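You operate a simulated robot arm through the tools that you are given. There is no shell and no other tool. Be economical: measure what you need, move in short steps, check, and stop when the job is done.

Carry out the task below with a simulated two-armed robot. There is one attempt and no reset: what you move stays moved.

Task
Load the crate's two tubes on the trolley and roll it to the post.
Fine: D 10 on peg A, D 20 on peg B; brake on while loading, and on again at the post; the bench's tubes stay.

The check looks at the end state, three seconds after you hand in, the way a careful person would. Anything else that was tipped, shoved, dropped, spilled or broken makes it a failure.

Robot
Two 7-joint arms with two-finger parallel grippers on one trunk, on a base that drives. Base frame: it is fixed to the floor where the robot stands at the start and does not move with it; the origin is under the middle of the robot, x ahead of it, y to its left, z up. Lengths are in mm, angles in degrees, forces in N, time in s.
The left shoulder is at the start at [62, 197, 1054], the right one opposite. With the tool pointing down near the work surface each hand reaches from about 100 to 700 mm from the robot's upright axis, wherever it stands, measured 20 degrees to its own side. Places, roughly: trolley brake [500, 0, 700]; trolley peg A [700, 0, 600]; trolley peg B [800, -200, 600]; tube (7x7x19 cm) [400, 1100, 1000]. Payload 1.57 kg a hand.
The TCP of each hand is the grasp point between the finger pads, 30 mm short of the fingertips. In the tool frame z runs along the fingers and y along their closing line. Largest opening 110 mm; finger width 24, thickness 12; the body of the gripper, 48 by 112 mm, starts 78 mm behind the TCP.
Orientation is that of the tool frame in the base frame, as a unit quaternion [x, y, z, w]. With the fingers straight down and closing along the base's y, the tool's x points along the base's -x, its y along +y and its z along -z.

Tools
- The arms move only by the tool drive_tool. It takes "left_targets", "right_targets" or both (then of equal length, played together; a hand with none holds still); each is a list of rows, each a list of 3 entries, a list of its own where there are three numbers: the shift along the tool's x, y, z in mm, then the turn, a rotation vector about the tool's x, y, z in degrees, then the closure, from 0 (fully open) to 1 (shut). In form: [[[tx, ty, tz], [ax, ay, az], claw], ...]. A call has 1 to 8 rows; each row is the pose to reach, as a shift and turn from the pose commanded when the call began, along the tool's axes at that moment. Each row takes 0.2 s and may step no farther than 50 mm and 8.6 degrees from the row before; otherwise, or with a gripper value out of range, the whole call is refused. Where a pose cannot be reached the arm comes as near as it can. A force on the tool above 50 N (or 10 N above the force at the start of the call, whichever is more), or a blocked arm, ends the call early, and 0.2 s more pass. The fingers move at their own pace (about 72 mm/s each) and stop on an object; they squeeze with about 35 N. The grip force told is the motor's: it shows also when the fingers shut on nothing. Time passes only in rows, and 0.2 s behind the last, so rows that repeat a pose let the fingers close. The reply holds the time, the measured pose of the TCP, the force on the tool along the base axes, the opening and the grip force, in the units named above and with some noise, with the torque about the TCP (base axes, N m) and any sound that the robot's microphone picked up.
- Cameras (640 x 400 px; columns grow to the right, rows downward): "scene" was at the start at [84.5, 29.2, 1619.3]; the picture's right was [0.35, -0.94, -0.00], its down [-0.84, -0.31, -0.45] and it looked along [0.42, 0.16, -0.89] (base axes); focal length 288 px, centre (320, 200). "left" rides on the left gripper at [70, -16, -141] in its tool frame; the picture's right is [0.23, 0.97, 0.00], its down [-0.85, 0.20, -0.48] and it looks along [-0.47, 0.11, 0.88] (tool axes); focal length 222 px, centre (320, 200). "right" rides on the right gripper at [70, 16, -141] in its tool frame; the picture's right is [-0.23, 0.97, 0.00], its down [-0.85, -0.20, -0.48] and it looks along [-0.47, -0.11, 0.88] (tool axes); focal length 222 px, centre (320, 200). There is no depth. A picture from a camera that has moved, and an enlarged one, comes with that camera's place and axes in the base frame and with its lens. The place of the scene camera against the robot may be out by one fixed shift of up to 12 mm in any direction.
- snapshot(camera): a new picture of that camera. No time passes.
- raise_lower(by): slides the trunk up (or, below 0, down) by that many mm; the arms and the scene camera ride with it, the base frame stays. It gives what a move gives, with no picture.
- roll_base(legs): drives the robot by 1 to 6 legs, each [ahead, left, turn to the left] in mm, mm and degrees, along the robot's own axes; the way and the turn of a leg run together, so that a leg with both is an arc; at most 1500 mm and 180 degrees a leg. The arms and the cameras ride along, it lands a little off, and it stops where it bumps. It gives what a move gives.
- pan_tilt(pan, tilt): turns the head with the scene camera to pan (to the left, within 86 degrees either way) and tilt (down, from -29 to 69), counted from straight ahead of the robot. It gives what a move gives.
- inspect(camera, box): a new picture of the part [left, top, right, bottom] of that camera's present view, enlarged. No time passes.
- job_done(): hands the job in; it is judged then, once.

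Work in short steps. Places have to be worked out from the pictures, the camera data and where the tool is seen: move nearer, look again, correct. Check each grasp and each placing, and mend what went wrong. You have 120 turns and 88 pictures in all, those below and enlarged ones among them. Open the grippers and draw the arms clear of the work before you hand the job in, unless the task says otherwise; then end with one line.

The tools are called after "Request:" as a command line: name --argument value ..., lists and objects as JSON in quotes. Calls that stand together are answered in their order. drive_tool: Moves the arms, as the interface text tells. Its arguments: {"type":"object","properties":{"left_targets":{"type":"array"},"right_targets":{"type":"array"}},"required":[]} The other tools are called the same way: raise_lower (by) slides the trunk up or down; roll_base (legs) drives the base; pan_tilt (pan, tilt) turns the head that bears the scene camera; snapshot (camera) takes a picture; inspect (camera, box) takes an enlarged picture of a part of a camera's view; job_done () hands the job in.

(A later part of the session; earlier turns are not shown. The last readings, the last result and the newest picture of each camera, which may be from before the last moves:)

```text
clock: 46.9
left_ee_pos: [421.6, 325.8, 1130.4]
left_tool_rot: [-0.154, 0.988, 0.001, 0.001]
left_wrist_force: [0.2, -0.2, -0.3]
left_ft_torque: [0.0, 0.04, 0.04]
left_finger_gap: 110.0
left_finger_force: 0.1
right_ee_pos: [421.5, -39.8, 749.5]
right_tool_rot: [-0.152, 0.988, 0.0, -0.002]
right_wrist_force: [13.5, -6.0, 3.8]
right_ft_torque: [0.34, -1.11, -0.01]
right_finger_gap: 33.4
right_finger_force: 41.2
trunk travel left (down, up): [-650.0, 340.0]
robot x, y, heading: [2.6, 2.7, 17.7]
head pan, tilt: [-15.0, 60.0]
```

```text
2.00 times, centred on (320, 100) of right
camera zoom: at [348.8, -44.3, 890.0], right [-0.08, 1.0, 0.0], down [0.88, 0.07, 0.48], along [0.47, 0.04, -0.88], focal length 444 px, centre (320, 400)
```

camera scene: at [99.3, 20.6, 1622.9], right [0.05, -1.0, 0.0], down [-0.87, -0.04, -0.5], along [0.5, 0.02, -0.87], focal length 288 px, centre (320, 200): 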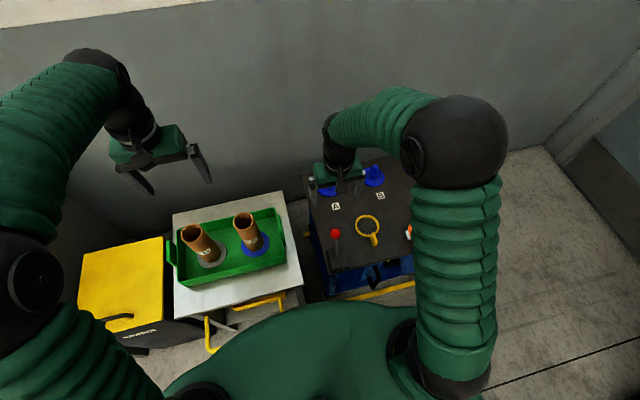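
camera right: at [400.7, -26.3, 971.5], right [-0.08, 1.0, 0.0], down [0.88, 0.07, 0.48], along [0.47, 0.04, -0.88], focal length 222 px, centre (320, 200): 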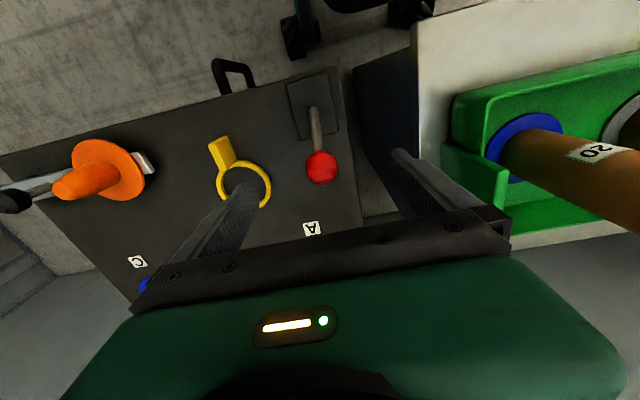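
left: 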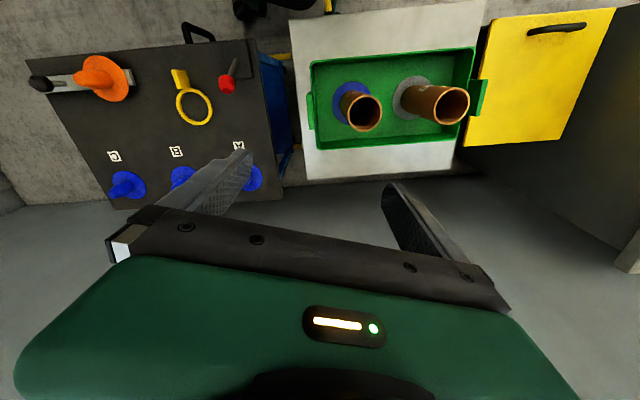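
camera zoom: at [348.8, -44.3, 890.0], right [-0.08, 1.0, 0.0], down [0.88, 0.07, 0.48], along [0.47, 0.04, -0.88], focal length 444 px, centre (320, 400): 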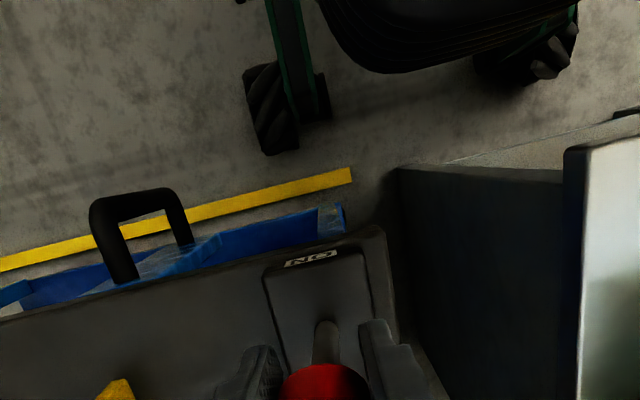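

It moves freely with low force. Continue to the mirror position (−30°).

Request:
drive_tool --right_targets '[[[8.4, 0, 1.5], [0, 0, 0], 1], [[16.5, 0, 4.5], [0, 0, 0], 1], [[24.4, 0, 7.5], [0, 0, 0], 1], [[32, 0, 11.5], [0, 0, 0], 1]]'

Request:
inspect --camera "right" --box '[200, 0, 440, 200]'

```text
clock: 47.9
left_ee_pos: [421.2, 325.7, 1131.2]
left_tool_rot: [-0.154, 0.988, 0.002, 0.003]
left_wrist_force: [0.5, 0.2, 0.3]
left_ft_torque: [0.0, 0.03, -0.01]
left_finger_gap: 110.0
left_finger_force: 0.0
right_ee_pos: [388.3, -48.9, 737.0]
right_tool_rot: [-0.153, 0.988, -0.001, -0.003]
right_wrist_force: [6.8, -7.5, 9.4]
right_ft_torque: [0.36, -1.16, -0.1]
right_finger_gap: 33.1
right_finger_force: 41.3
trunk travel left (down, up): [-650.0, 340.0]
robot x, y, heading: [6.3, -2.6, 17.9]
head pan, tilt: [-15.0, 60.0]
```

```text
2.00 times, centred on (320, 100) of right
camera zoom: at [317.2, -54.3, 878.8], right [-0.08, 1.0, 0.0], down [0.88, 0.07, 0.47], along [0.47, 0.04, -0.88], focal length 444 px, centre (320, 400)
```

zoom: 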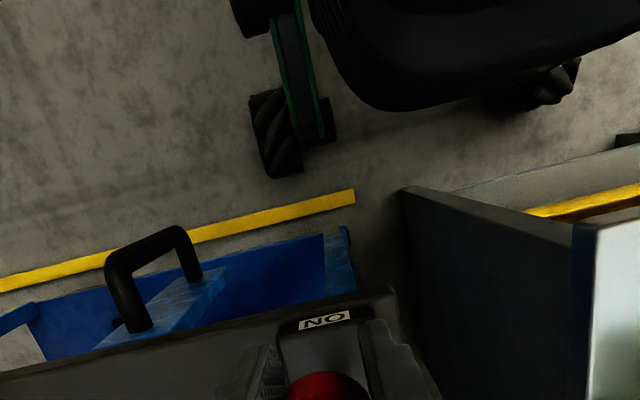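

Push a hair further to seat it, then release and rise to check it stays.

Request:
drive_tool --right_targets '[[[4, 0, 2.5], [0, 0, 0], 1], [[8, 0, 5], [0, 0, 0], 1]]'

Request:
drive_tool --right_targets '[[[0, 0, 0], [0, 0, 0], 0], [[0, 0, 0], [0, 0, 0], 0], [[0, 0, 0], [0, 0, 0], 0], [[0, 0, -40], [0, 0, 0], 0], [[0, 0, -85], [0, 0, 0], 0], [[-20, -20, -125], [0, 0, 0], 0], [[-40, -40, -165], [0, 0, 0], 0]]'

Request:
snapshot --camera "right"

```text
clock: 48.5
left_ee_pos: [420.4, 325.5, 1132.1]
left_tool_rot: [-0.154, 0.988, 0.002, 0.003]
left_wrist_force: [-0.2, 0.1, -1.2]
left_ft_torque: [0.05, 0.03, -0.01]
left_finger_gap: 110.2
left_finger_force: 0.1
right_ee_pos: [381.9, -51.0, 731.7]
right_tool_rot: [-0.153, 0.988, 0.0, -0.001]
right_wrist_force: [8.9, -9.0, 18.7]
right_ft_torque: [0.26, -0.71, -0.14]
right_finger_gap: 33.0
right_finger_force: 40.9
trunk travel left (down, up): [-650.0, 340.0]
robot x, y, heading: [7.5, 1.3, 17.8]
head pan, tilt: [-15.0, 60.0]
```

```text
clock: 50.1
left_ee_pos: [420.1, 326.4, 1131.4]
left_tool_rot: [-0.153, 0.988, 0.001, 0.003]
left_wrist_force: [0.0, 0.9, 0.5]
left_ft_torque: [0.0, -0.01, 0.04]
left_finger_gap: 110.0
left_finger_force: 0.1
right_ee_pos: [432.3, -76.5, 897.0]
right_tool_rot: [-0.154, 0.988, 0.0, -0.003]
right_wrist_force: [0.5, 0.0, 0.0]
right_ft_torque: [0.03, 0.02, 0.0]
right_finger_gap: 110.1
right_finger_force: 0.0
trunk travel left (down, up): [-650.0, 340.0]
robot x, y, heading: [4.6, 1.3, 17.5]
head pan, tilt: [-15.0, 60.0]
```

```text
51 pictures are left
camera right: at [360.1, -82.5, 1039.0], right [-0.08, 1.0, 0.0], down [0.88, 0.07, 0.47], along [0.47, 0.04, -0.88], focal length 222 px, centre (320, 200)
```

right: 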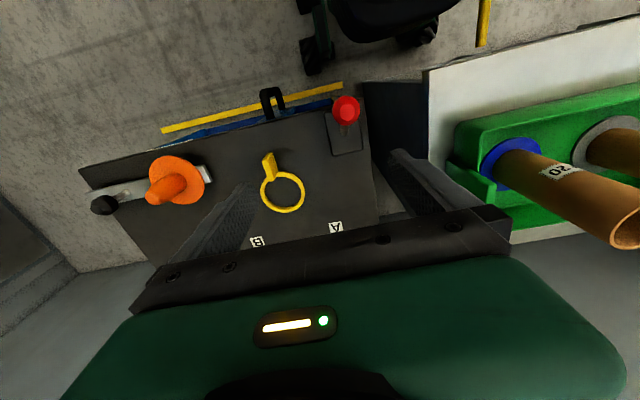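

Lever stays on the ON side. I zoom on the far side of the brake box for an OFF label and on the floor clearance.

Request:
inspect --camera "right" --box '[290, 70, 400, 170]'

Request:
inspect --camera "scene" --box '[280, 150, 440, 290]'

```text
4.00 times, centred on (345, 120) of right
camera zoom: at [360.1, -82.5, 1039.0], right [-0.08, 1.0, 0.0], down [0.88, 0.07, 0.47], along [0.47, 0.04, -0.88], focal length 888 px, centre (220, 520)
```

zoom: 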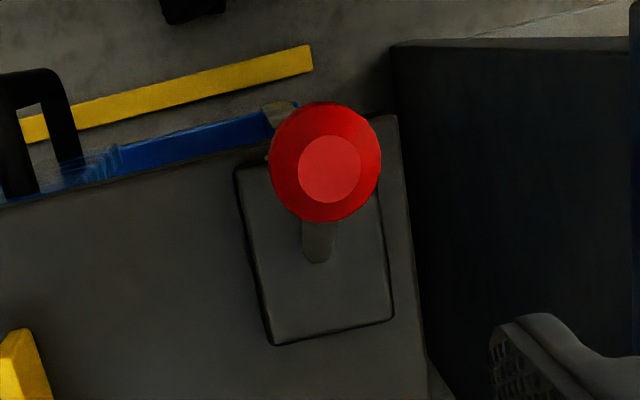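

```text
2.86 times, centred on (360, 220) of scene
camera zoom: at [96.8, 19.2, 1623.1], right [0.05, -1.0, 0.0], down [-0.87, -0.04, -0.5], along [0.5, 0.02, -0.87], focal length 824 px, centre (206, 143)
```

zoom: 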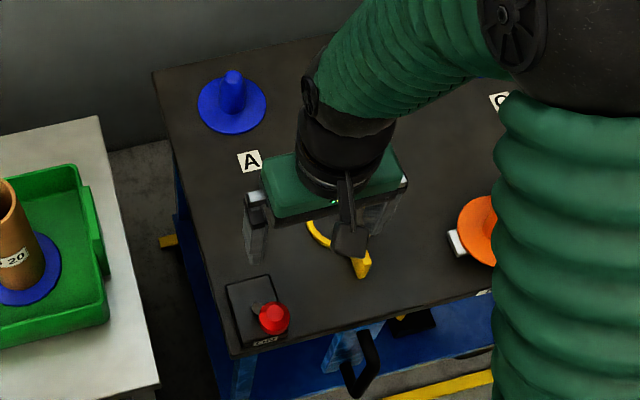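

Brake is ON. Now D10 with the left hand: take a left picture to refine its place, and lift the right arm back out of the way.

Request:
drive_tool --right_targets '[[[20, -25, -30], [0, 0, 0], 0], [[40, -50, -60], [0, 0, 0], 0], [[60, -75, -90], [0, 0, 0], 0], [[80, -100, -120], [0, 0, 0], 0], [[100, -125, -150], [0, 0, 0], 0], [[120, -150, -180], [0, 0, 0], 0]]'

Request:
snapshot --camera "left"

Request:
pan_tilt --pan 10 --tilt 58

Request:
snapshot --camera "scene"

```text
clock: 51.5
left_ee_pos: [420.5, 327.2, 1130.3]
left_tool_rot: [-0.154, 0.988, 0.001, 0.003]
left_wrist_force: [0.2, -0.2, 0.2]
left_ft_torque: [-0.01, -0.01, -0.02]
left_finger_gap: 110.1
left_finger_force: 0.1
right_ee_pos: [362.4, -257.5, 1076.8]
right_tool_rot: [-0.153, 0.988, 0.001, -0.002]
right_wrist_force: [-0.4, -0.4, 0.0]
right_ft_torque: [0.03, -0.02, 0.02]
right_finger_gap: 110.2
right_finger_force: 0.1
trunk travel left (down, up): [-650.0, 340.0]
robot x, y, heading: [1.4, 0.2, 17.7]
head pan, tilt: [-15.0, 60.0]
```

```text
48 pictures are left
camera left: at [356.7, 289.7, 1271.9], right [-0.51, 0.86, 0.0], down [0.75, 0.45, 0.48], along [0.42, 0.25, -0.88], focal length 222 px, centre (320, 200)
```

left: 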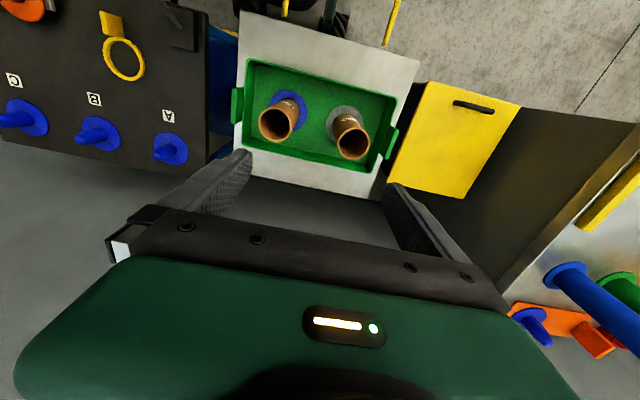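

```text
clock: 52.4
left_ee_pos: [420.4, 327.2, 1130.8]
left_tool_rot: [-0.153, 0.988, 0.001, 0.003]
left_wrist_force: [-0.6, 0.1, 0.0]
left_ft_torque: [-0.03, -0.03, -0.01]
left_finger_gap: 109.8
left_finger_force: 0.0
right_ee_pos: [364.1, -256.1, 1077.2]
right_tool_rot: [-0.154, 0.988, 0.0, -0.002]
right_wrist_force: [0.2, -0.3, 0.0]
right_ft_torque: [0.01, -0.03, -0.01]
right_finger_gap: 109.8
right_finger_force: 0.1
trunk travel left (down, up): [-650.0, 340.0]
robot x, y, heading: [4.0, 3.2, 17.5]
head pan, tilt: [10.0, 58.0]
```

```text
47 pictures are left
camera scene: at [91.1, 49.4, 1625.5], right [0.46, -0.89, 0.0], down [-0.75, -0.39, -0.53], along [0.47, 0.25, -0.85], focal length 288 px, centre (320, 200)
```

scene: 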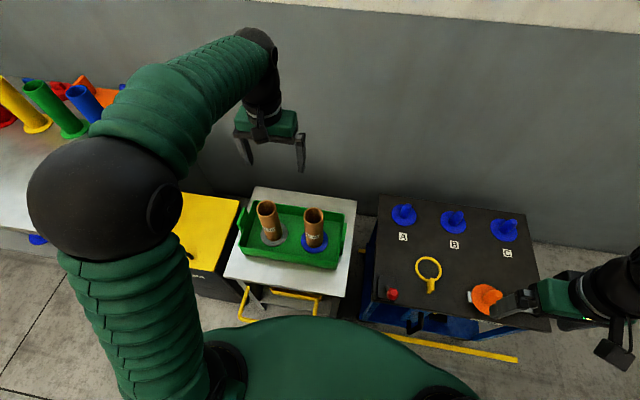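

Refined: D10 ≈(422,401), D20 ≈(467,261), pegs A ≈(731,10), B ≈(791,-168). I bring the left hand above D10 with an 8° forward tilt (for later reach) and check.

Request:
drive_tool --left_targets '[[[-4, 12, 39], [0, -1.4, 0], 0], [[-8, 24, 78], [0, -2.8, 0], 0], [[-12, 36, 117], [0, -4.2, 0], 0], [[-16, 48, 156], [0, -5.6, 0], 0], [[-20, 60, 195], [0, -7, 0], 0], [[-24, 70, 230], [0, -8, 0], 0]]'

Request:
snapshot --camera "left"

```text
clock: 53.8
left_ee_pos: [425.0, 402.7, 898.9]
left_tool_rot: [-0.154, 0.985, 0.01, 0.072]
left_wrist_force: [0.8, 0.4, 0.5]
left_ft_torque: [0.0, 0.01, 0.01]
left_finger_gap: 109.8
left_finger_force: 0.0
right_ee_pos: [363.6, -255.1, 1077.3]
right_tool_rot: [-0.153, 0.988, -0.001, -0.002]
right_wrist_force: [0.6, -0.2, 0.1]
right_ft_torque: [-0.05, -0.02, 0.0]
right_finger_gap: 110.0
right_finger_force: 0.1
trunk travel left (down, up): [-650.0, 340.0]
robot x, y, heading: [4.5, 0.9, 17.8]
head pan, tilt: [10.0, 58.0]
```

```text
46 pictures are left
camera left: at [343.7, 360.5, 1029.2], right [-0.51, 0.86, -0.03], down [0.68, 0.43, 0.6], along [0.53, 0.28, -0.8], focal length 222 px, centre (320, 200)
```

left: 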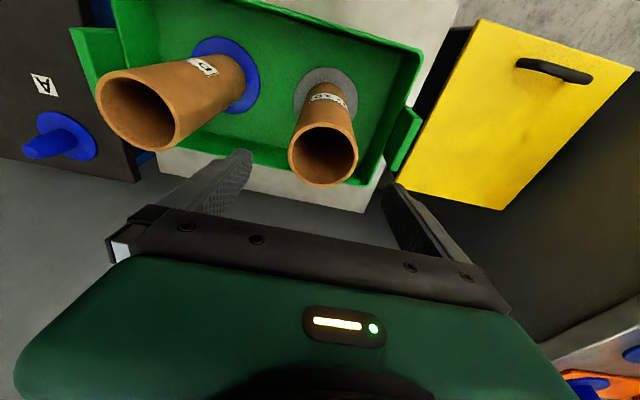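

D10 is at ≈(419.5,401.5). I descend vertically to z≈795 and close.

Request:
drive_tool --left_targets '[[[7, 0.5, 34], [0, 0, 0], 0], [[14, 0.5, 68], [0, 0, 0], 0], [[20, 0.5, 102], [0, 0, 0], 0], [[20, 0.5, 102], [0, 0, 0], 0.5], [[20, 0.5, 102], [0, 0, 0], 1], [[20, 0.5, 102], [0, 0, 0], 1], [[20, 0.5, 102], [0, 0, 0], 1]]'

Request:
snapshot --camera "left"

```text
clock: 55.4
left_ee_pos: [418.7, 401.8, 796.8]
left_tool_rot: [-0.154, 0.986, 0.012, 0.071]
left_wrist_force: [0.1, 0.1, -0.8]
left_ft_torque: [-0.01, -0.01, -0.02]
left_finger_gap: 60.4
left_finger_force: 35.5
right_ee_pos: [363.1, -255.4, 1076.4]
right_tool_rot: [-0.153, 0.988, 0.0, -0.001]
right_wrist_force: [0.6, -0.6, -0.7]
right_ft_torque: [-0.01, 0.0, 0.0]
right_finger_gap: 109.8
right_finger_force: 0.0
trunk travel left (down, up): [-650.0, 340.0]
robot x, y, heading: [1.2, 1.5, 18.1]
head pan, tilt: [10.0, 58.0]
```

```text
45 pictures are left
camera left: at [338.0, 359.1, 926.2], right [-0.51, 0.86, -0.03], down [0.68, 0.43, 0.6], along [0.53, 0.28, -0.8], focal length 222 px, centre (320, 200)
```

left: 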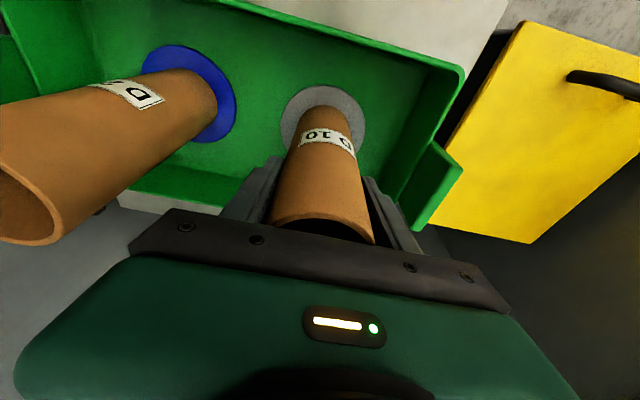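

Gripped (60 mm). Lift straight up ~160 mm.

Request:
drive_tool --left_targets '[[[-3, 0, -20], [0, 0, 0], 1], [[-6, 0, -42], [0, 0, 0], 1], [[-11, 0, -80], [0, 0, 0], 1], [[-17, 0, -120], [0, 0, 0], 1], [[-22, 0, -159], [0, 0, 0], 1]]'

Request:
snapshot --camera "scene"

```text
clock: 56.6
left_ee_pos: [417.0, 399.6, 957.4]
left_tool_rot: [-0.153, 0.986, 0.011, 0.071]
left_wrist_force: [-0.4, -0.6, -0.3]
left_ft_torque: [0.02, -0.02, 0.0]
left_finger_gap: 60.5
left_finger_force: 35.4
right_ee_pos: [363.0, -256.0, 1078.3]
right_tool_rot: [-0.153, 0.988, 0.001, -0.002]
right_wrist_force: [0.4, 0.5, 0.0]
right_ft_torque: [0.03, -0.01, -0.01]
right_finger_gap: 109.8
right_finger_force: 0.0
trunk travel left (down, up): [-650.0, 340.0]
robot x, y, heading: [5.9, 2.6, 17.7]
head pan, tilt: [10.0, 58.0]
```

```text
44 pictures are left
camera scene: at [89.7, 48.9, 1625.5], right [0.47, -0.89, 0.0], down [-0.75, -0.39, -0.53], along [0.47, 0.25, -0.85], focal length 288 px, centre (320, 200)
```

scene: 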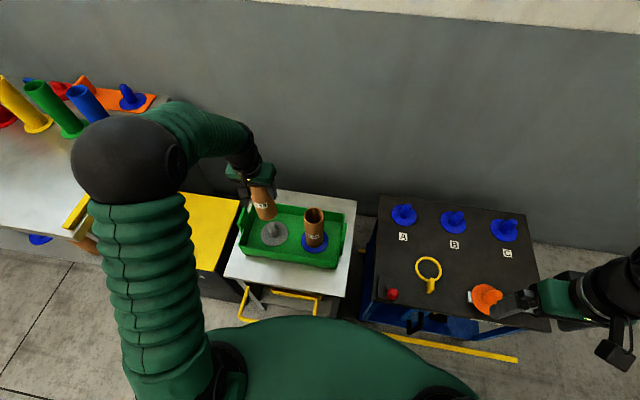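

D10 is free of its peg. Raise the trunk 80 mm so the tube clears D20, then drive sideways to bring peg A before the left hand.

Request:
raise_lower --by 80

Request:
roll_base --legs '[[0, -380, 0]]'

Request:
pan_tilt --pan 0 --tilt 58

Request:
snapshot --camera "scene"

Request:
snapshot --camera "left"

```text
clock: 57.8
left_ee_pos: [418.0, 399.6, 1036.8]
left_tool_rot: [-0.153, 0.986, 0.011, 0.072]
left_wrist_force: [-0.1, 0.6, 0.4]
left_ft_torque: [0.0, 0.0, 0.0]
left_finger_gap: 60.4
left_finger_force: 34.5
right_ee_pos: [363.6, -255.0, 1157.1]
right_tool_rot: [-0.153, 0.988, 0.0, -0.001]
right_wrist_force: [-0.9, 0.5, -0.1]
right_ft_torque: [0.0, 0.02, 0.01]
right_finger_gap: 110.2
right_finger_force: 0.0
trunk travel left (down, up): [-730.0, 260.0]
robot x, y, heading: [5.8, 2.1, 18.1]
head pan, tilt: [10.0, 58.0]
```

```text
clock: 60.2
left_ee_pos: [532.8, 37.5, 1035.1]
left_tool_rot: [-0.154, 0.985, 0.01, 0.072]
left_wrist_force: [0.0, 0.7, 0.2]
left_ft_torque: [-0.03, -0.02, 0.01]
left_finger_gap: 60.4
left_finger_force: 34.7
right_ee_pos: [479.6, -616.9, 1158.1]
right_tool_rot: [-0.154, 0.988, -0.001, -0.002]
right_wrist_force: [0.1, 0.5, -0.5]
right_ft_torque: [-0.04, -0.02, 0.01]
right_finger_gap: 109.9
right_finger_force: 0.0
trunk travel left (down, up): [-730.0, 260.0]
robot x, y, heading: [120.3, -363.6, 17.7]
head pan, tilt: [10.0, 58.0]
```

```text
clock: 60.9
left_ee_pos: [531.8, 34.8, 1036.7]
left_tool_rot: [-0.154, 0.985, 0.01, 0.072]
left_wrist_force: [0.4, -0.3, 0.1]
left_ft_torque: [-0.03, -0.01, -0.01]
left_finger_gap: 60.6
left_finger_force: 35.1
right_ee_pos: [479.2, -618.8, 1158.1]
right_tool_rot: [-0.154, 0.988, 0.0, -0.002]
right_wrist_force: [-0.9, 0.2, 0.3]
right_ft_torque: [-0.01, 0.04, 0.03]
right_finger_gap: 109.7
right_finger_force: 0.0
trunk travel left (down, up): [-730.0, 260.0]
robot x, y, heading: [121.9, -362.5, 17.8]
head pan, tilt: [0.0, 58.0]
```

```text
43 pictures are left
camera scene: at [211.9, -323.6, 1705.5], right [0.31, -0.95, 0.0], down [-0.81, -0.26, -0.53], along [0.5, 0.16, -0.85], focal length 288 px, centre (320, 200)
```

scene: 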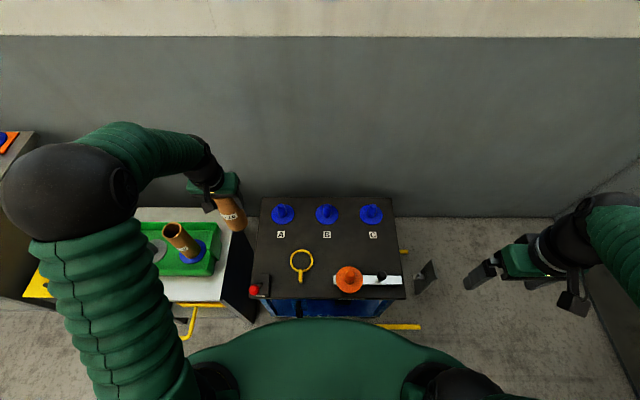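

```text
42 pictures are left
camera left: at [451.6, -6.3, 1166.8], right [-0.51, 0.86, -0.03], down [0.68, 0.43, 0.6], along [0.53, 0.28, -0.8], focal length 222 px, centre (320, 200)
```

left: 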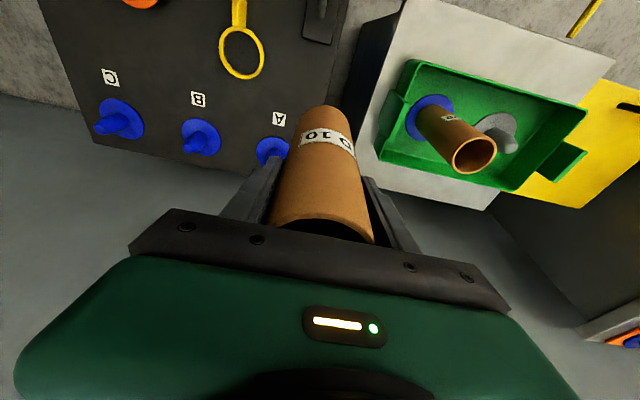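

The trolley, pegs and the post are well seen. I inch forward 40 and right 45, then lower the trunk 80.

Request:
roll_base --legs '[[40, -45, 0]]'

Request:
raise_lower --by -80

Request:
snapshot --camera "left"

Request:
inspect --camera "scene" --box '[200, 160, 480, 340]'

```text
clock: 61.9
left_ee_pos: [573.3, 19.7, 1036.3]
left_tool_rot: [-0.157, 0.985, 0.003, 0.075]
left_wrist_force: [-0.4, -0.3, 0.1]
left_ft_torque: [-0.1, -0.05, -0.01]
left_finger_gap: 60.2
left_finger_force: 35.2
right_ee_pos: [519.7, -634.7, 1164.1]
right_tool_rot: [-0.156, 0.988, -0.008, 0.004]
right_wrist_force: [0.6, 0.6, 0.3]
right_ft_torque: [-0.01, 0.02, 0.0]
right_finger_gap: 110.0
right_finger_force: 0.1
trunk travel left (down, up): [-730.0, 260.0]
robot x, y, heading: [173.7, -390.7, 17.7]
head pan, tilt: [0.0, 58.0]
```

```text
clock: 63.0
left_ee_pos: [581.4, 7.6, 957.4]
left_tool_rot: [-0.156, 0.985, 0.011, 0.072]
left_wrist_force: [-0.2, 0.3, -0.3]
left_ft_torque: [0.03, 0.04, 0.02]
left_finger_gap: 60.4
left_finger_force: 35.2
right_ee_pos: [529.7, -649.2, 1078.0]
right_tool_rot: [-0.154, 0.988, 0.0, 0.0]
right_wrist_force: [-0.7, 0.0, -0.6]
right_ft_torque: [0.02, 0.02, 0.0]
right_finger_gap: 110.0
right_finger_force: 0.1
trunk travel left (down, up): [-650.0, 340.0]
robot x, y, heading: [174.5, -392.6, 17.7]
head pan, tilt: [0.0, 58.0]
```

```text
41 pictures are left
camera left: at [501.1, -35.4, 1087.5], right [-0.51, 0.86, -0.03], down [0.68, 0.43, 0.6], along [0.53, 0.29, -0.8], focal length 222 px, centre (320, 200)
```

left: 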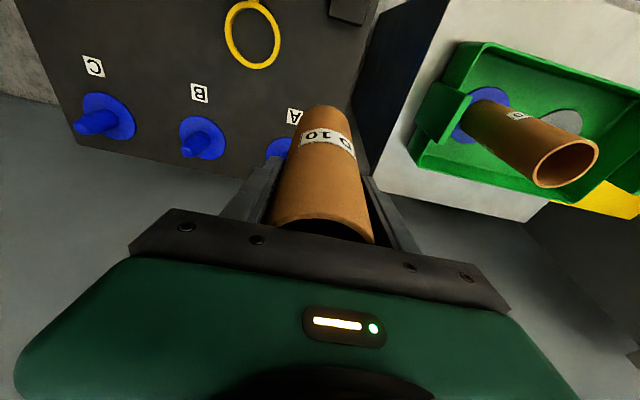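

```text
2.22 times, centred on (340, 250) of scene
camera zoom: at [263.0, -357.0, 1625.6], right [0.31, -0.95, 0.0], down [-0.81, -0.26, -0.53], along [0.5, 0.16, -0.85], focal length 641 px, centre (276, 89)
```

zoom: 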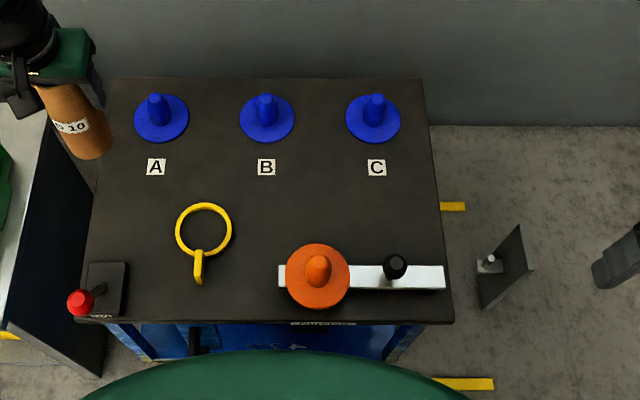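

Calibrating with the held tube, the scene camera reads ~+9 mm in y. Peg A ≈(730,0). I move the tube over peg A with its bottom ~z 758, above the peg.

Request:
drive_tool --left_targets '[[[-26, -10.5, 10], [0, 0, 0], 1], [[-52, -21, 25], [0, 0, 0], 1], [[-78, -31.5, 40], [0, 0, 0], 1], [[-104, -42, 58], [0, 0, 0], 1], [[-130, -52.4, 76.5], [0, 0, 0], 1], [[-130, -52.4, 76.5], [0, 0, 0], 1]]'

Request:
snapshot --camera "left"

Request:
inspect --camera "scene" --box '[200, 140, 360, 240]'

```text
clock: 64.5
left_ee_pos: [729.7, 8.2, 899.8]
left_tool_rot: [-0.157, 0.985, 0.008, 0.072]
left_wrist_force: [-1.0, -0.1, -0.7]
left_ft_torque: [-0.02, -0.02, -0.01]
left_finger_gap: 60.4
left_finger_force: 35.8
right_ee_pos: [527.6, -641.1, 1081.4]
right_tool_rot: [-0.156, 0.988, -0.004, 0.001]
right_wrist_force: [0.0, -0.1, -0.3]
right_ft_torque: [-0.02, -0.02, 0.02]
right_finger_gap: 110.0
right_finger_force: 0.1
trunk travel left (down, up): [-650.0, 340.0]
robot x, y, heading: [175.9, -391.5, 17.7]
head pan, tilt: [0.0, 58.0]
```

```text
39 pictures are left
camera left: at [648.8, -34.3, 1029.5], right [-0.52, 0.86, -0.04], down [0.68, 0.43, 0.6], along [0.53, 0.28, -0.8], focal length 222 px, centre (320, 200)
```

left: 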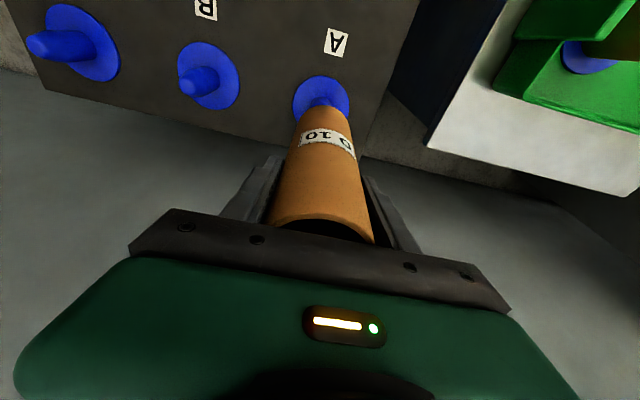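

```text
4.00 times, centred on (280, 190) of scene
camera zoom: at [261.5, -349.5, 1625.5], right [0.31, -0.95, 0.0], down [-0.81, -0.26, -0.53], along [0.5, 0.16, -0.85], focal length 1154 px, centre (480, 240)
```

zoom: 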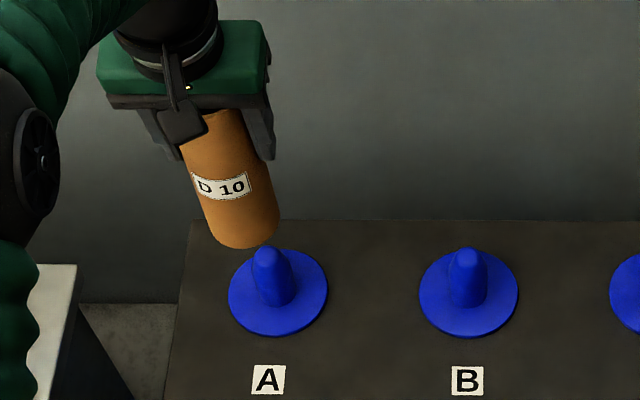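

Comparing both views, peg A is about 12 mm right of and 4 mm nearer than the tube axis. Shift, lower to just above the peg tip (z≈720), and look again.

Request:
drive_tool --left_targets '[[[4, -6, 12], [0, 0, 0], 1], [[8, -12, 25], [0, 0, 0], 1], [[8, -12, 25], [0, 0, 0], 1]]'

Request:
inspect --camera "left" --box '[220, 20, 420, 145]'

Request:
inspect --camera "scene" --box '[210, 160, 306, 220]'

```text
clock: 65.2
left_ee_pos: [729.9, -7.3, 874.1]
left_tool_rot: [-0.157, 0.985, 0.009, 0.071]
left_wrist_force: [0.2, -0.1, -0.1]
left_ft_torque: [-0.02, 0.01, 0.01]
left_finger_gap: 60.4
left_finger_force: 35.3
right_ee_pos: [528.7, -643.4, 1079.3]
right_tool_rot: [-0.155, 0.988, -0.003, 0.0]
right_wrist_force: [-0.4, -0.5, 0.0]
right_ft_torque: [-0.01, -0.03, -0.02]
right_finger_gap: 110.2
right_finger_force: 0.0
trunk travel left (down, up): [-650.0, 340.0]
robot x, y, heading: [172.9, -393.0, 17.8]
head pan, tilt: [0.0, 58.0]
```

```text
3.20 times, centred on (320, 82) of left
camera zoom: at [648.8, -49.8, 1003.7], right [-0.52, 0.86, -0.04], down [0.68, 0.43, 0.6], along [0.53, 0.28, -0.8], focal length 711 px, centre (320, 576)
```

zoom: 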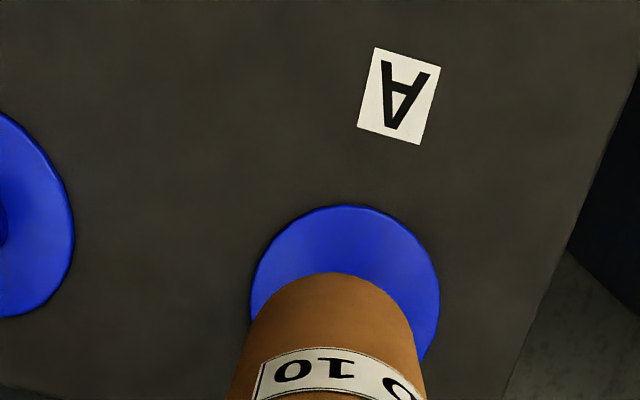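

```text
6.67 times, centred on (258, 190) of scene
camera zoom: at [263.3, -352.9, 1625.5], right [0.31, -0.95, 0.0], down [-0.81, -0.26, -0.53], along [0.5, 0.16, -0.85], focal length 1923 px, centre (733, 267)
```

zoom: 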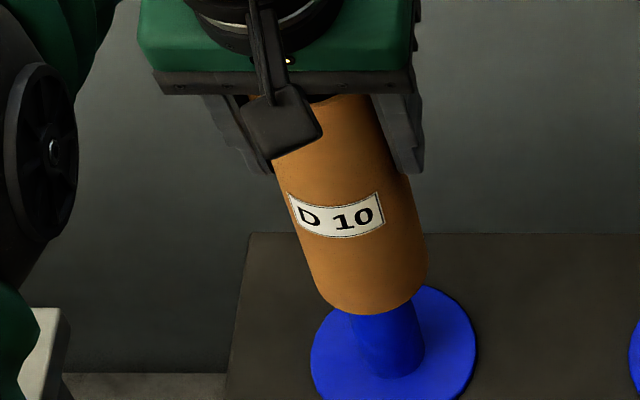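

Both views put the tube within a few mm of peg A (left view wants ~7 mm forward, scene none). I shift 3 mm forward and lower slowly.

Request:
drive_tool --left_targets '[[[-2, 1, 11], [0, 0, 0], 1], [[0, 1, 22], [0, 0, 0], 1], [[2, 1, 33], [0, 0, 0], 1], [[3.5, 1, 44], [0, 0, 0], 1], [[5, 1, 55], [0, 0, 0], 1], [[7, 1, 66], [0, 0, 0], 1]]'

Request:
inspect --camera "scene" --box '[210, 160, 306, 220]'

```text
clock: 66.7
left_ee_pos: [734.9, -4.8, 810.3]
left_tool_rot: [-0.157, 0.985, 0.011, 0.075]
left_wrist_force: [6.2, 7.5, 10.0]
left_ft_torque: [1.03, -0.91, -0.01]
left_finger_gap: 60.4
left_finger_force: 35.4
right_ee_pos: [529.8, -643.9, 1079.4]
right_tool_rot: [-0.156, 0.988, -0.002, 0.0]
right_wrist_force: [0.1, -0.3, -0.3]
right_ft_torque: [0.0, -0.02, -0.02]
right_finger_gap: 110.1
right_finger_force: 0.0
trunk travel left (down, up): [-650.0, 340.0]
robot x, y, heading: [174.8, -385.2, 18.3]
head pan, tilt: [0.0, 58.0]
```

```text
6.67 times, centred on (258, 190) of scene
camera zoom: at [263.2, -354.1, 1625.8], right [0.31, -0.95, 0.0], down [-0.81, -0.26, -0.53], along [0.5, 0.16, -0.85], focal length 1923 px, centre (733, 267)
```

zoom: 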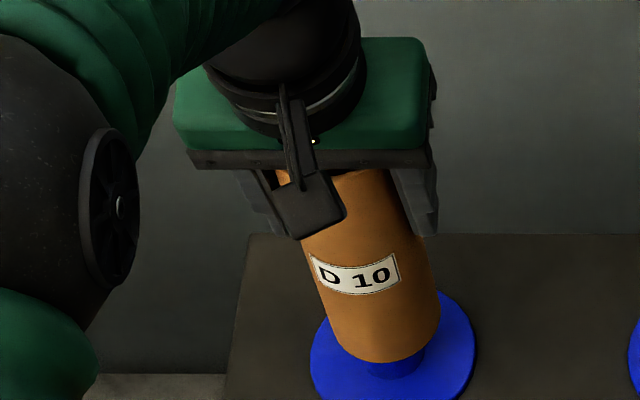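

The tube is over the peg with a slight sideways force telling me to go a little forward/left. I correct 3 mm and lower on.

Request:
drive_tool --left_targets '[[[-3, 3, 0], [0, 0, 0], 1], [[-2, 3, 7], [0, 0, 0], 1], [[-1, 3, 14], [0, 0, 0], 1], [[0, 3, 19], [0, 0, 0], 1], [[0.5, 3, 23], [0, 0, 0], 1]]'

Request:
inspect --camera "scene" --box '[210, 160, 306, 220]'

```text
clock: 67.8
left_ee_pos: [734.9, -1.3, 783.9]
left_tool_rot: [-0.157, 0.985, 0.01, 0.07]
left_wrist_force: [5.2, 7.3, 1.0]
left_ft_torque: [0.98, -0.67, 0.06]
left_finger_gap: 60.3
left_finger_force: 35.2
right_ee_pos: [530.3, -644.1, 1078.1]
right_tool_rot: [-0.156, 0.988, -0.002, 0.0]
right_wrist_force: [-0.6, 0.2, 1.4]
right_ft_torque: [0.02, -0.04, -0.01]
right_finger_gap: 110.1
right_finger_force: 0.1
trunk travel left (down, up): [-650.0, 340.0]
robot x, y, heading: [173.4, -391.5, 17.7]
head pan, tilt: [0.0, 58.0]
```

```text
6.67 times, centred on (258, 190) of scene
camera zoom: at [264.4, -352.6, 1625.3], right [0.31, -0.95, 0.0], down [-0.81, -0.26, -0.53], along [0.5, 0.16, -0.85], focal length 1923 px, centre (733, 267)
```

zoom: 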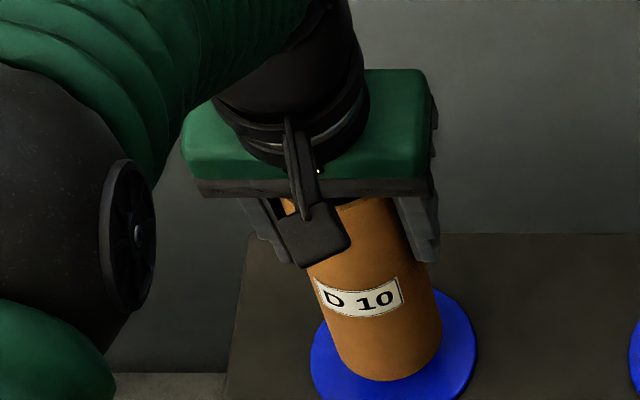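

Near the flange. A last 3 mm left and a few mm down, then release and check.

Request:
drive_tool --left_targets '[[[-2, 3, 0], [0, 0, 0], 1], [[-2, 3, 4], [0, 0, 0], 1], [[-1.5, 3, 7], [0, 0, 0], 1]]'

Request:
drive_tool --left_targets '[[[0, 0, 0], [0, 0, 0], 0.7], [[0, 0, 0], [0, 0, 0], 0.2], [[0, 0, 0], [0, 0, 0], 0], [[0, 0, 0], [0, 0, 0], 0]]'

Request:
inspect --camera "scene" --box '[210, 160, 306, 220]'

```text
clock: 68.7
left_ee_pos: [735.6, 0.6, 777.8]
left_tool_rot: [-0.157, 0.985, 0.009, 0.071]
left_wrist_force: [0.7, 0.2, -0.3]
left_ft_torque: [0.01, 0.0, -0.03]
left_finger_gap: 60.5
left_finger_force: 35.1
right_ee_pos: [530.4, -644.4, 1078.7]
right_tool_rot: [-0.155, 0.988, -0.003, -0.001]
right_wrist_force: [0.6, -0.2, -0.4]
right_ft_torque: [0.01, -0.02, 0.0]
right_finger_gap: 110.2
right_finger_force: 0.2
trunk travel left (down, up): [-650.0, 340.0]
robot x, y, heading: [172.3, -394.3, 17.9]
head pan, tilt: [0.0, 58.0]
```

```text
clock: 69.7
left_ee_pos: [736.2, 1.9, 777.5]
left_tool_rot: [-0.156, 0.985, 0.01, 0.071]
left_wrist_force: [-0.5, -0.6, 0.5]
left_ft_torque: [-0.03, 0.01, 0.02]
left_finger_gap: 110.2
left_finger_force: 0.2
right_ee_pos: [529.6, -644.7, 1079.1]
right_tool_rot: [-0.156, 0.988, -0.002, -0.001]
right_wrist_force: [0.1, -0.1, -0.6]
right_ft_torque: [0.0, 0.01, 0.06]
right_finger_gap: 110.1
right_finger_force: 0.1
trunk travel left (down, up): [-650.0, 340.0]
robot x, y, heading: [170.0, -392.7, 17.7]
head pan, tilt: [0.0, 58.0]
```

```text
6.67 times, centred on (258, 190) of scene
camera zoom: at [264.1, -354.5, 1625.4], right [0.31, -0.95, 0.0], down [-0.81, -0.26, -0.53], along [0.5, 0.16, -0.85], focal length 1923 px, centre (733, 267)
```

zoom: 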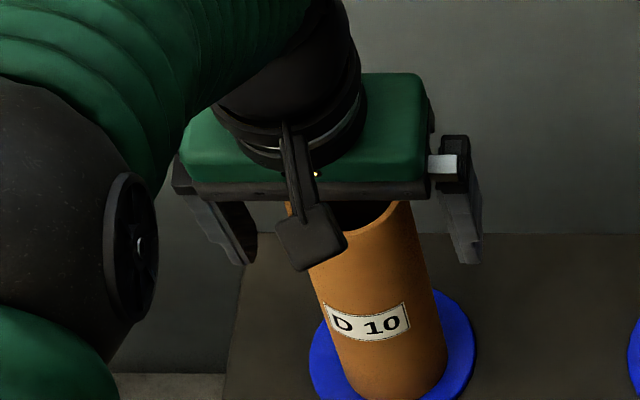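

D10 is seated and upright on A. Lift the hand straight up, then retract.

Request:
drive_tool --left_targets '[[[-6, 0, -42], [0, 0, 0], 0], [[-12, 0, -84], [0, 0, 0], 0], [[-18, 0, -126], [0, 0, 0], 0], [[-22, 0, -160], [0, 0, 0], 0], [[20, 10, -180], [0, 0, 0], 0], [[60, 20, -200], [0, 0, 0], 0], [[100, 30, -215], [0, 0, 0], 0], [[140, 40, -225], [0, 0, 0], 0]]'

Request:
snapshot --camera "scene"

```text
clock: 71.5
left_ee_pos: [559.0, -13.3, 981.3]
left_tool_rot: [-0.157, 0.985, 0.01, 0.072]
left_wrist_force: [0.1, -0.1, 0.1]
left_ft_torque: [0.01, -0.02, 0.01]
left_finger_gap: 110.1
left_finger_force: 0.1
right_ee_pos: [527.5, -644.6, 1080.6]
right_tool_rot: [-0.155, 0.988, -0.002, 0.0]
right_wrist_force: [-0.8, -0.6, -0.1]
right_ft_torque: [0.0, -0.02, 0.0]
right_finger_gap: 110.0
right_finger_force: 0.1
trunk travel left (down, up): [-650.0, 340.0]
robot x, y, heading: [175.2, -393.1, 17.9]
head pan, tilt: [0.0, 58.0]
```

```text
32 pictures are left
camera scene: at [260.0, -355.3, 1625.7], right [0.31, -0.95, 0.0], down [-0.81, -0.26, -0.53], along [0.5, 0.16, -0.85], focal length 288 px, centre (320, 200)
```

scene: 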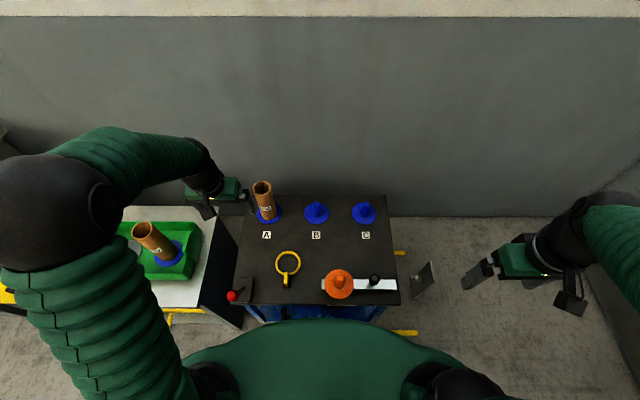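

Good: D10 stands on A. Now drive back and left to D20.

Request:
roll_base --legs '[[-40, 0, 0], [0, 304, 0]]'

Request:
snapshot --camera "left"

```text
clock: 74.0
left_ee_pos: [430.0, 257.6, 981.8]
left_tool_rot: [-0.155, 0.985, 0.014, 0.071]
left_wrist_force: [0.2, -1.2, -0.1]
left_ft_torque: [0.03, 0.03, 0.02]
left_finger_gap: 110.0
left_finger_force: 0.0
right_ee_pos: [401.1, -373.5, 1076.0]
right_tool_rot: [-0.154, 0.988, 0.002, -0.001]
right_wrist_force: [0.4, 0.1, 0.2]
right_ft_torque: [0.05, 0.01, -0.01]
right_finger_gap: 110.1
right_finger_force: 0.0
trunk travel left (down, up): [-650.0, 340.0]
robot x, y, heading: [41.7, -112.9, 17.8]
head pan, tilt: [0.0, 58.0]
```

```text
31 pictures are left
camera left: at [349.6, 214.1, 1111.4], right [-0.51, 0.86, -0.03], down [0.68, 0.43, 0.6], along [0.52, 0.29, -0.8], focal length 222 px, centre (320, 200)
```

left: 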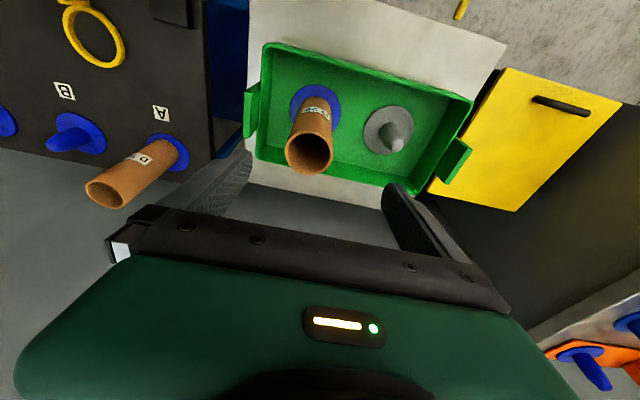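

D20 at ≈(467,258.5). Move above, descend to z≈797 and close.

Request:
drive_tool --left_targets '[[[-12, -5, 43], [0, 0, 0], 0], [[-23.4, -10, 86], [0, 0, 0], 0], [[-18.5, -10, 120], [0, 0, 0], 0], [[-13.5, -10, 154], [0, 0, 0], 0], [[-8.6, -10, 188], [0, 0, 0], 0], [[-8.6, -10, 188], [0, 0, 0], 1], [[-8.6, -10, 188], [0, 0, 0], 1], [[-8.6, -10, 188], [0, 0, 0], 1]]'

Request:
snapshot --camera "left"

```text
clock: 75.8
left_ee_pos: [465.2, 268.4, 793.8]
left_tool_rot: [-0.156, 0.985, 0.008, 0.072]
left_wrist_force: [1.6, -3.3, -0.3]
left_ft_torque: [-0.28, -0.08, 0.02]
left_finger_gap: 60.5
left_finger_force: 35.2
right_ee_pos: [397.4, -363.0, 1080.1]
right_tool_rot: [-0.154, 0.988, -0.003, -0.001]
right_wrist_force: [0.3, -0.6, -0.7]
right_ft_torque: [0.01, -0.01, -0.01]
right_finger_gap: 109.8
right_finger_force: 0.1
trunk travel left (down, up): [-650.0, 340.0]
robot x, y, heading: [41.5, -114.6, 17.7]
head pan, tilt: [0.0, 58.0]
```

```text
30 pictures are left
camera left: at [384.2, 225.6, 924.1], right [-0.51, 0.86, -0.04], down [0.68, 0.43, 0.6], along [0.53, 0.28, -0.8], focal length 222 px, centre (320, 200)
```

left: 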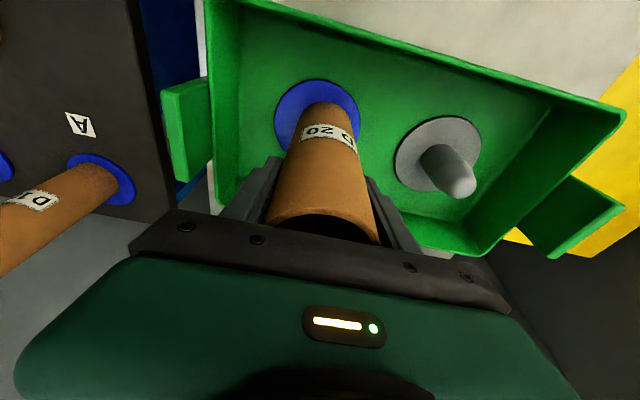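

Gripped (60 mm); the base settled ~10 mm left during the move, small side force. Lift straight up with a 3 mm right correction.

Request:
drive_tool --left_targets '[[[0, -3, 0], [0, 0, 0], 1], [[-3, -3, -20], [0, 0, 0], 1], [[-6, -3, -42], [0, 0, 0], 1], [[-11, -3, -80], [0, 0, 0], 1], [[-17, -3, -120], [0, 0, 0], 1], [[-22, -3, -159], [0, 0, 0], 1]]'

Request:
snapshot --camera "left"

```text
clock: 77.2
left_ee_pos: [462.5, 263.4, 957.0]
left_tool_rot: [-0.155, 0.985, 0.009, 0.072]
left_wrist_force: [0.3, -1.0, -0.2]
left_ft_torque: [-0.02, -0.02, -0.02]
left_finger_gap: 60.5
left_finger_force: 35.1
right_ee_pos: [395.8, -364.4, 1079.8]
right_tool_rot: [-0.155, 0.988, -0.003, 0.0]
right_wrist_force: [-0.6, 0.7, -0.6]
right_ft_torque: [0.0, -0.03, 0.02]
right_finger_gap: 110.0
right_finger_force: 0.1
trunk travel left (down, up): [-650.0, 340.0]
robot x, y, heading: [38.0, -112.9, 17.7]
head pan, tilt: [0.0, 58.0]
```

```text
29 pictures are left
camera left: at [381.9, 220.9, 1087.1], right [-0.51, 0.86, -0.04], down [0.68, 0.43, 0.6], along [0.53, 0.28, -0.8], focal length 222 px, centre (320, 200)
```

left: 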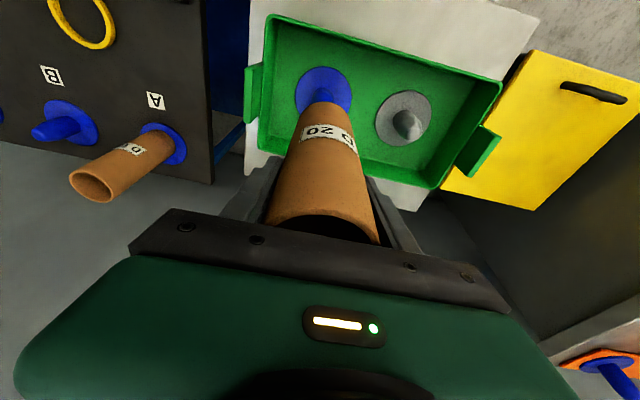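

D20 is free. To keep away from the right-hand table behind me I drive right only 396 mm, then forward 46.

Request:
roll_base --legs '[[0, -396, 0], [46, 0, 0]]'

Request:
drive_tool --left_targets '[[[-20, -20, 0], [0, 0, 0], 1], [[-50, -50, 10], [0, 0, 0], 1], [[-70, -80, 20], [0, 0, 0], 1], [[-70, -80, 20], [0, 0, 0], 1]]'

Request:
snapshot --camera "left"

Request:
snapshot --camera "scene"

```text
clock: 80.2
left_ee_pos: [623.7, -101.2, 960.3]
left_tool_rot: [-0.158, 0.985, 0.011, 0.074]
left_wrist_force: [0.2, 0.6, -0.6]
left_ft_torque: [0.02, 0.01, -0.02]
left_finger_gap: 60.4
left_finger_force: 35.4
right_ee_pos: [559.1, -731.1, 1081.0]
right_tool_rot: [-0.156, 0.988, -0.001, 0.003]
right_wrist_force: [-0.2, -0.6, -0.3]
right_ft_torque: [0.03, -0.03, -0.01]
right_finger_gap: 110.0
right_finger_force: 0.0
trunk travel left (down, up): [-650.0, 340.0]
robot x, y, heading: [206.0, -476.6, 18.1]
head pan, tilt: [0.0, 58.0]
```

```text
clock: 81.2
left_ee_pos: [720.0, -150.3, 947.2]
left_tool_rot: [-0.159, 0.985, 0.009, 0.072]
left_wrist_force: [0.5, 0.6, -0.7]
left_ft_torque: [-0.02, -0.02, -0.01]
left_finger_gap: 60.4
left_finger_force: 35.0
right_ee_pos: [563.3, -724.8, 1080.9]
right_tool_rot: [-0.157, 0.988, -0.003, -0.001]
right_wrist_force: [-0.2, -0.3, 0.6]
right_ft_torque: [0.01, 0.01, 0.03]
right_finger_gap: 110.0
right_finger_force: 0.1
trunk travel left (down, up): [-650.0, 340.0]
robot x, y, heading: [205.2, -477.7, 18.0]
head pan, tilt: [0.0, 58.0]
```

```text
28 pictures are left
camera left: at [639.5, -192.8, 1076.6], right [-0.52, 0.85, -0.04], down [0.67, 0.44, 0.6], along [0.53, 0.28, -0.8], focal length 222 px, centre (320, 200)
```

left: 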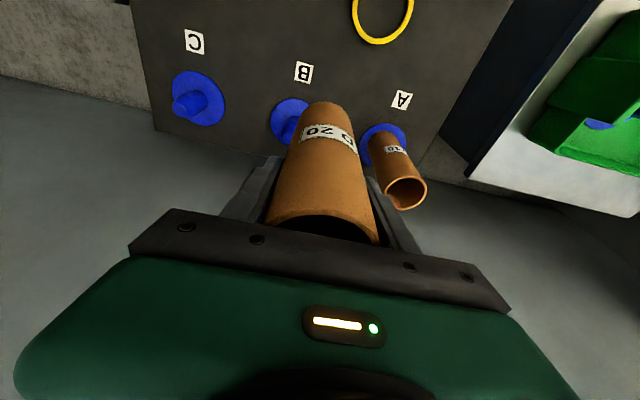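

```text
27 pictures are left
camera scene: at [296.4, -437.7, 1625.5], right [0.31, -0.95, 0.0], down [-0.81, -0.26, -0.53], along [0.5, 0.16, -0.85], focal length 288 px, centre (320, 200)
```

scene: 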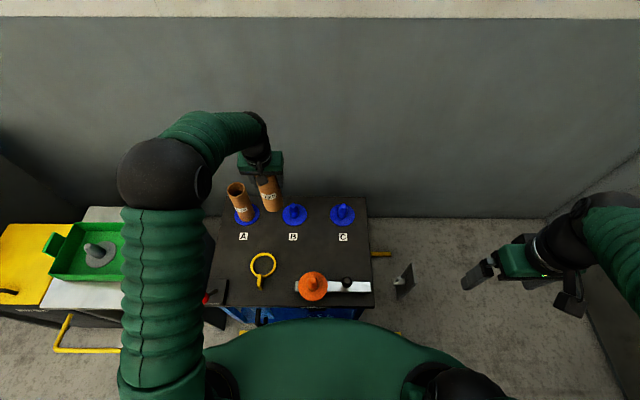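

Now move D20 over peg B, est. (793,-176) by analogy with A, bottom just above the peg tip, and compare.

Request:
drive_tool --left_targets '[[[-17, -16, 20], [0, 0, 0], 1], [[-34, -32, 45], [0, 0, 0], 1], [[-51, -47, 72], [0, 0, 0], 1], [[-51, -47, 80], [0, 0, 0], 1], [[-51, -47, 80], [0, 0, 0], 1]]'

Request:
inspect --camera "left" --box '[220, 20, 420, 145]'

Request:
inspect --camera "scene" --box '[242, 165, 338, 225]'

```text
clock: 82.4
left_ee_pos: [795.9, -177.1, 876.3]
left_tool_rot: [-0.158, 0.985, 0.008, 0.071]
left_wrist_force: [-0.7, 0.1, 0.0]
left_ft_torque: [0.01, -0.01, -0.01]
left_finger_gap: 60.1
left_finger_force: 35.2
right_ee_pos: [562.7, -726.7, 1079.5]
right_tool_rot: [-0.157, 0.988, -0.003, 0.001]
right_wrist_force: [-0.4, -1.5, -0.4]
right_ft_torque: [0.0, 0.0, -0.05]
right_finger_gap: 110.2
right_finger_force: 0.1
trunk travel left (down, up): [-650.0, 340.0]
robot x, y, heading: [207.1, -477.1, 18.1]
head pan, tilt: [0.0, 58.0]
```

```text
3.20 times, centred on (320, 82) of left
camera zoom: at [714.3, -219.4, 1005.1], right [-0.52, 0.85, -0.04], down [0.67, 0.44, 0.6], along [0.53, 0.28, -0.8], focal length 711 px, centre (320, 576)
```

zoom: 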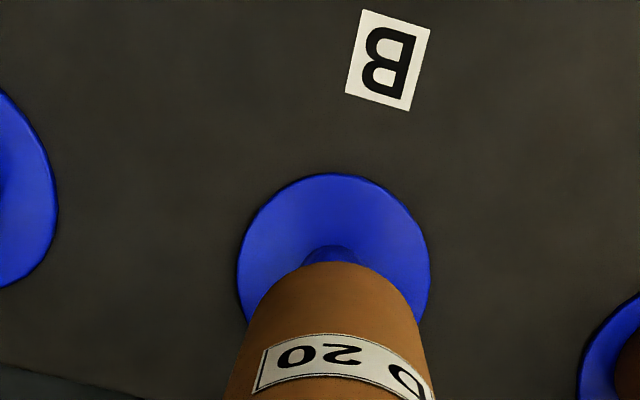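

```text
6.67 times, centred on (290, 195) of scene
camera zoom: at [297.3, -438.3, 1625.5], right [0.31, -0.95, 0.0], down [-0.81, -0.26, -0.53], along [0.5, 0.16, -0.85], focal length 1923 px, centre (520, 233)
```

zoom: 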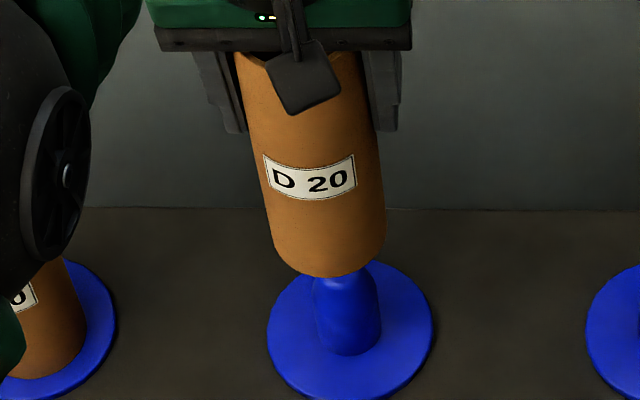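

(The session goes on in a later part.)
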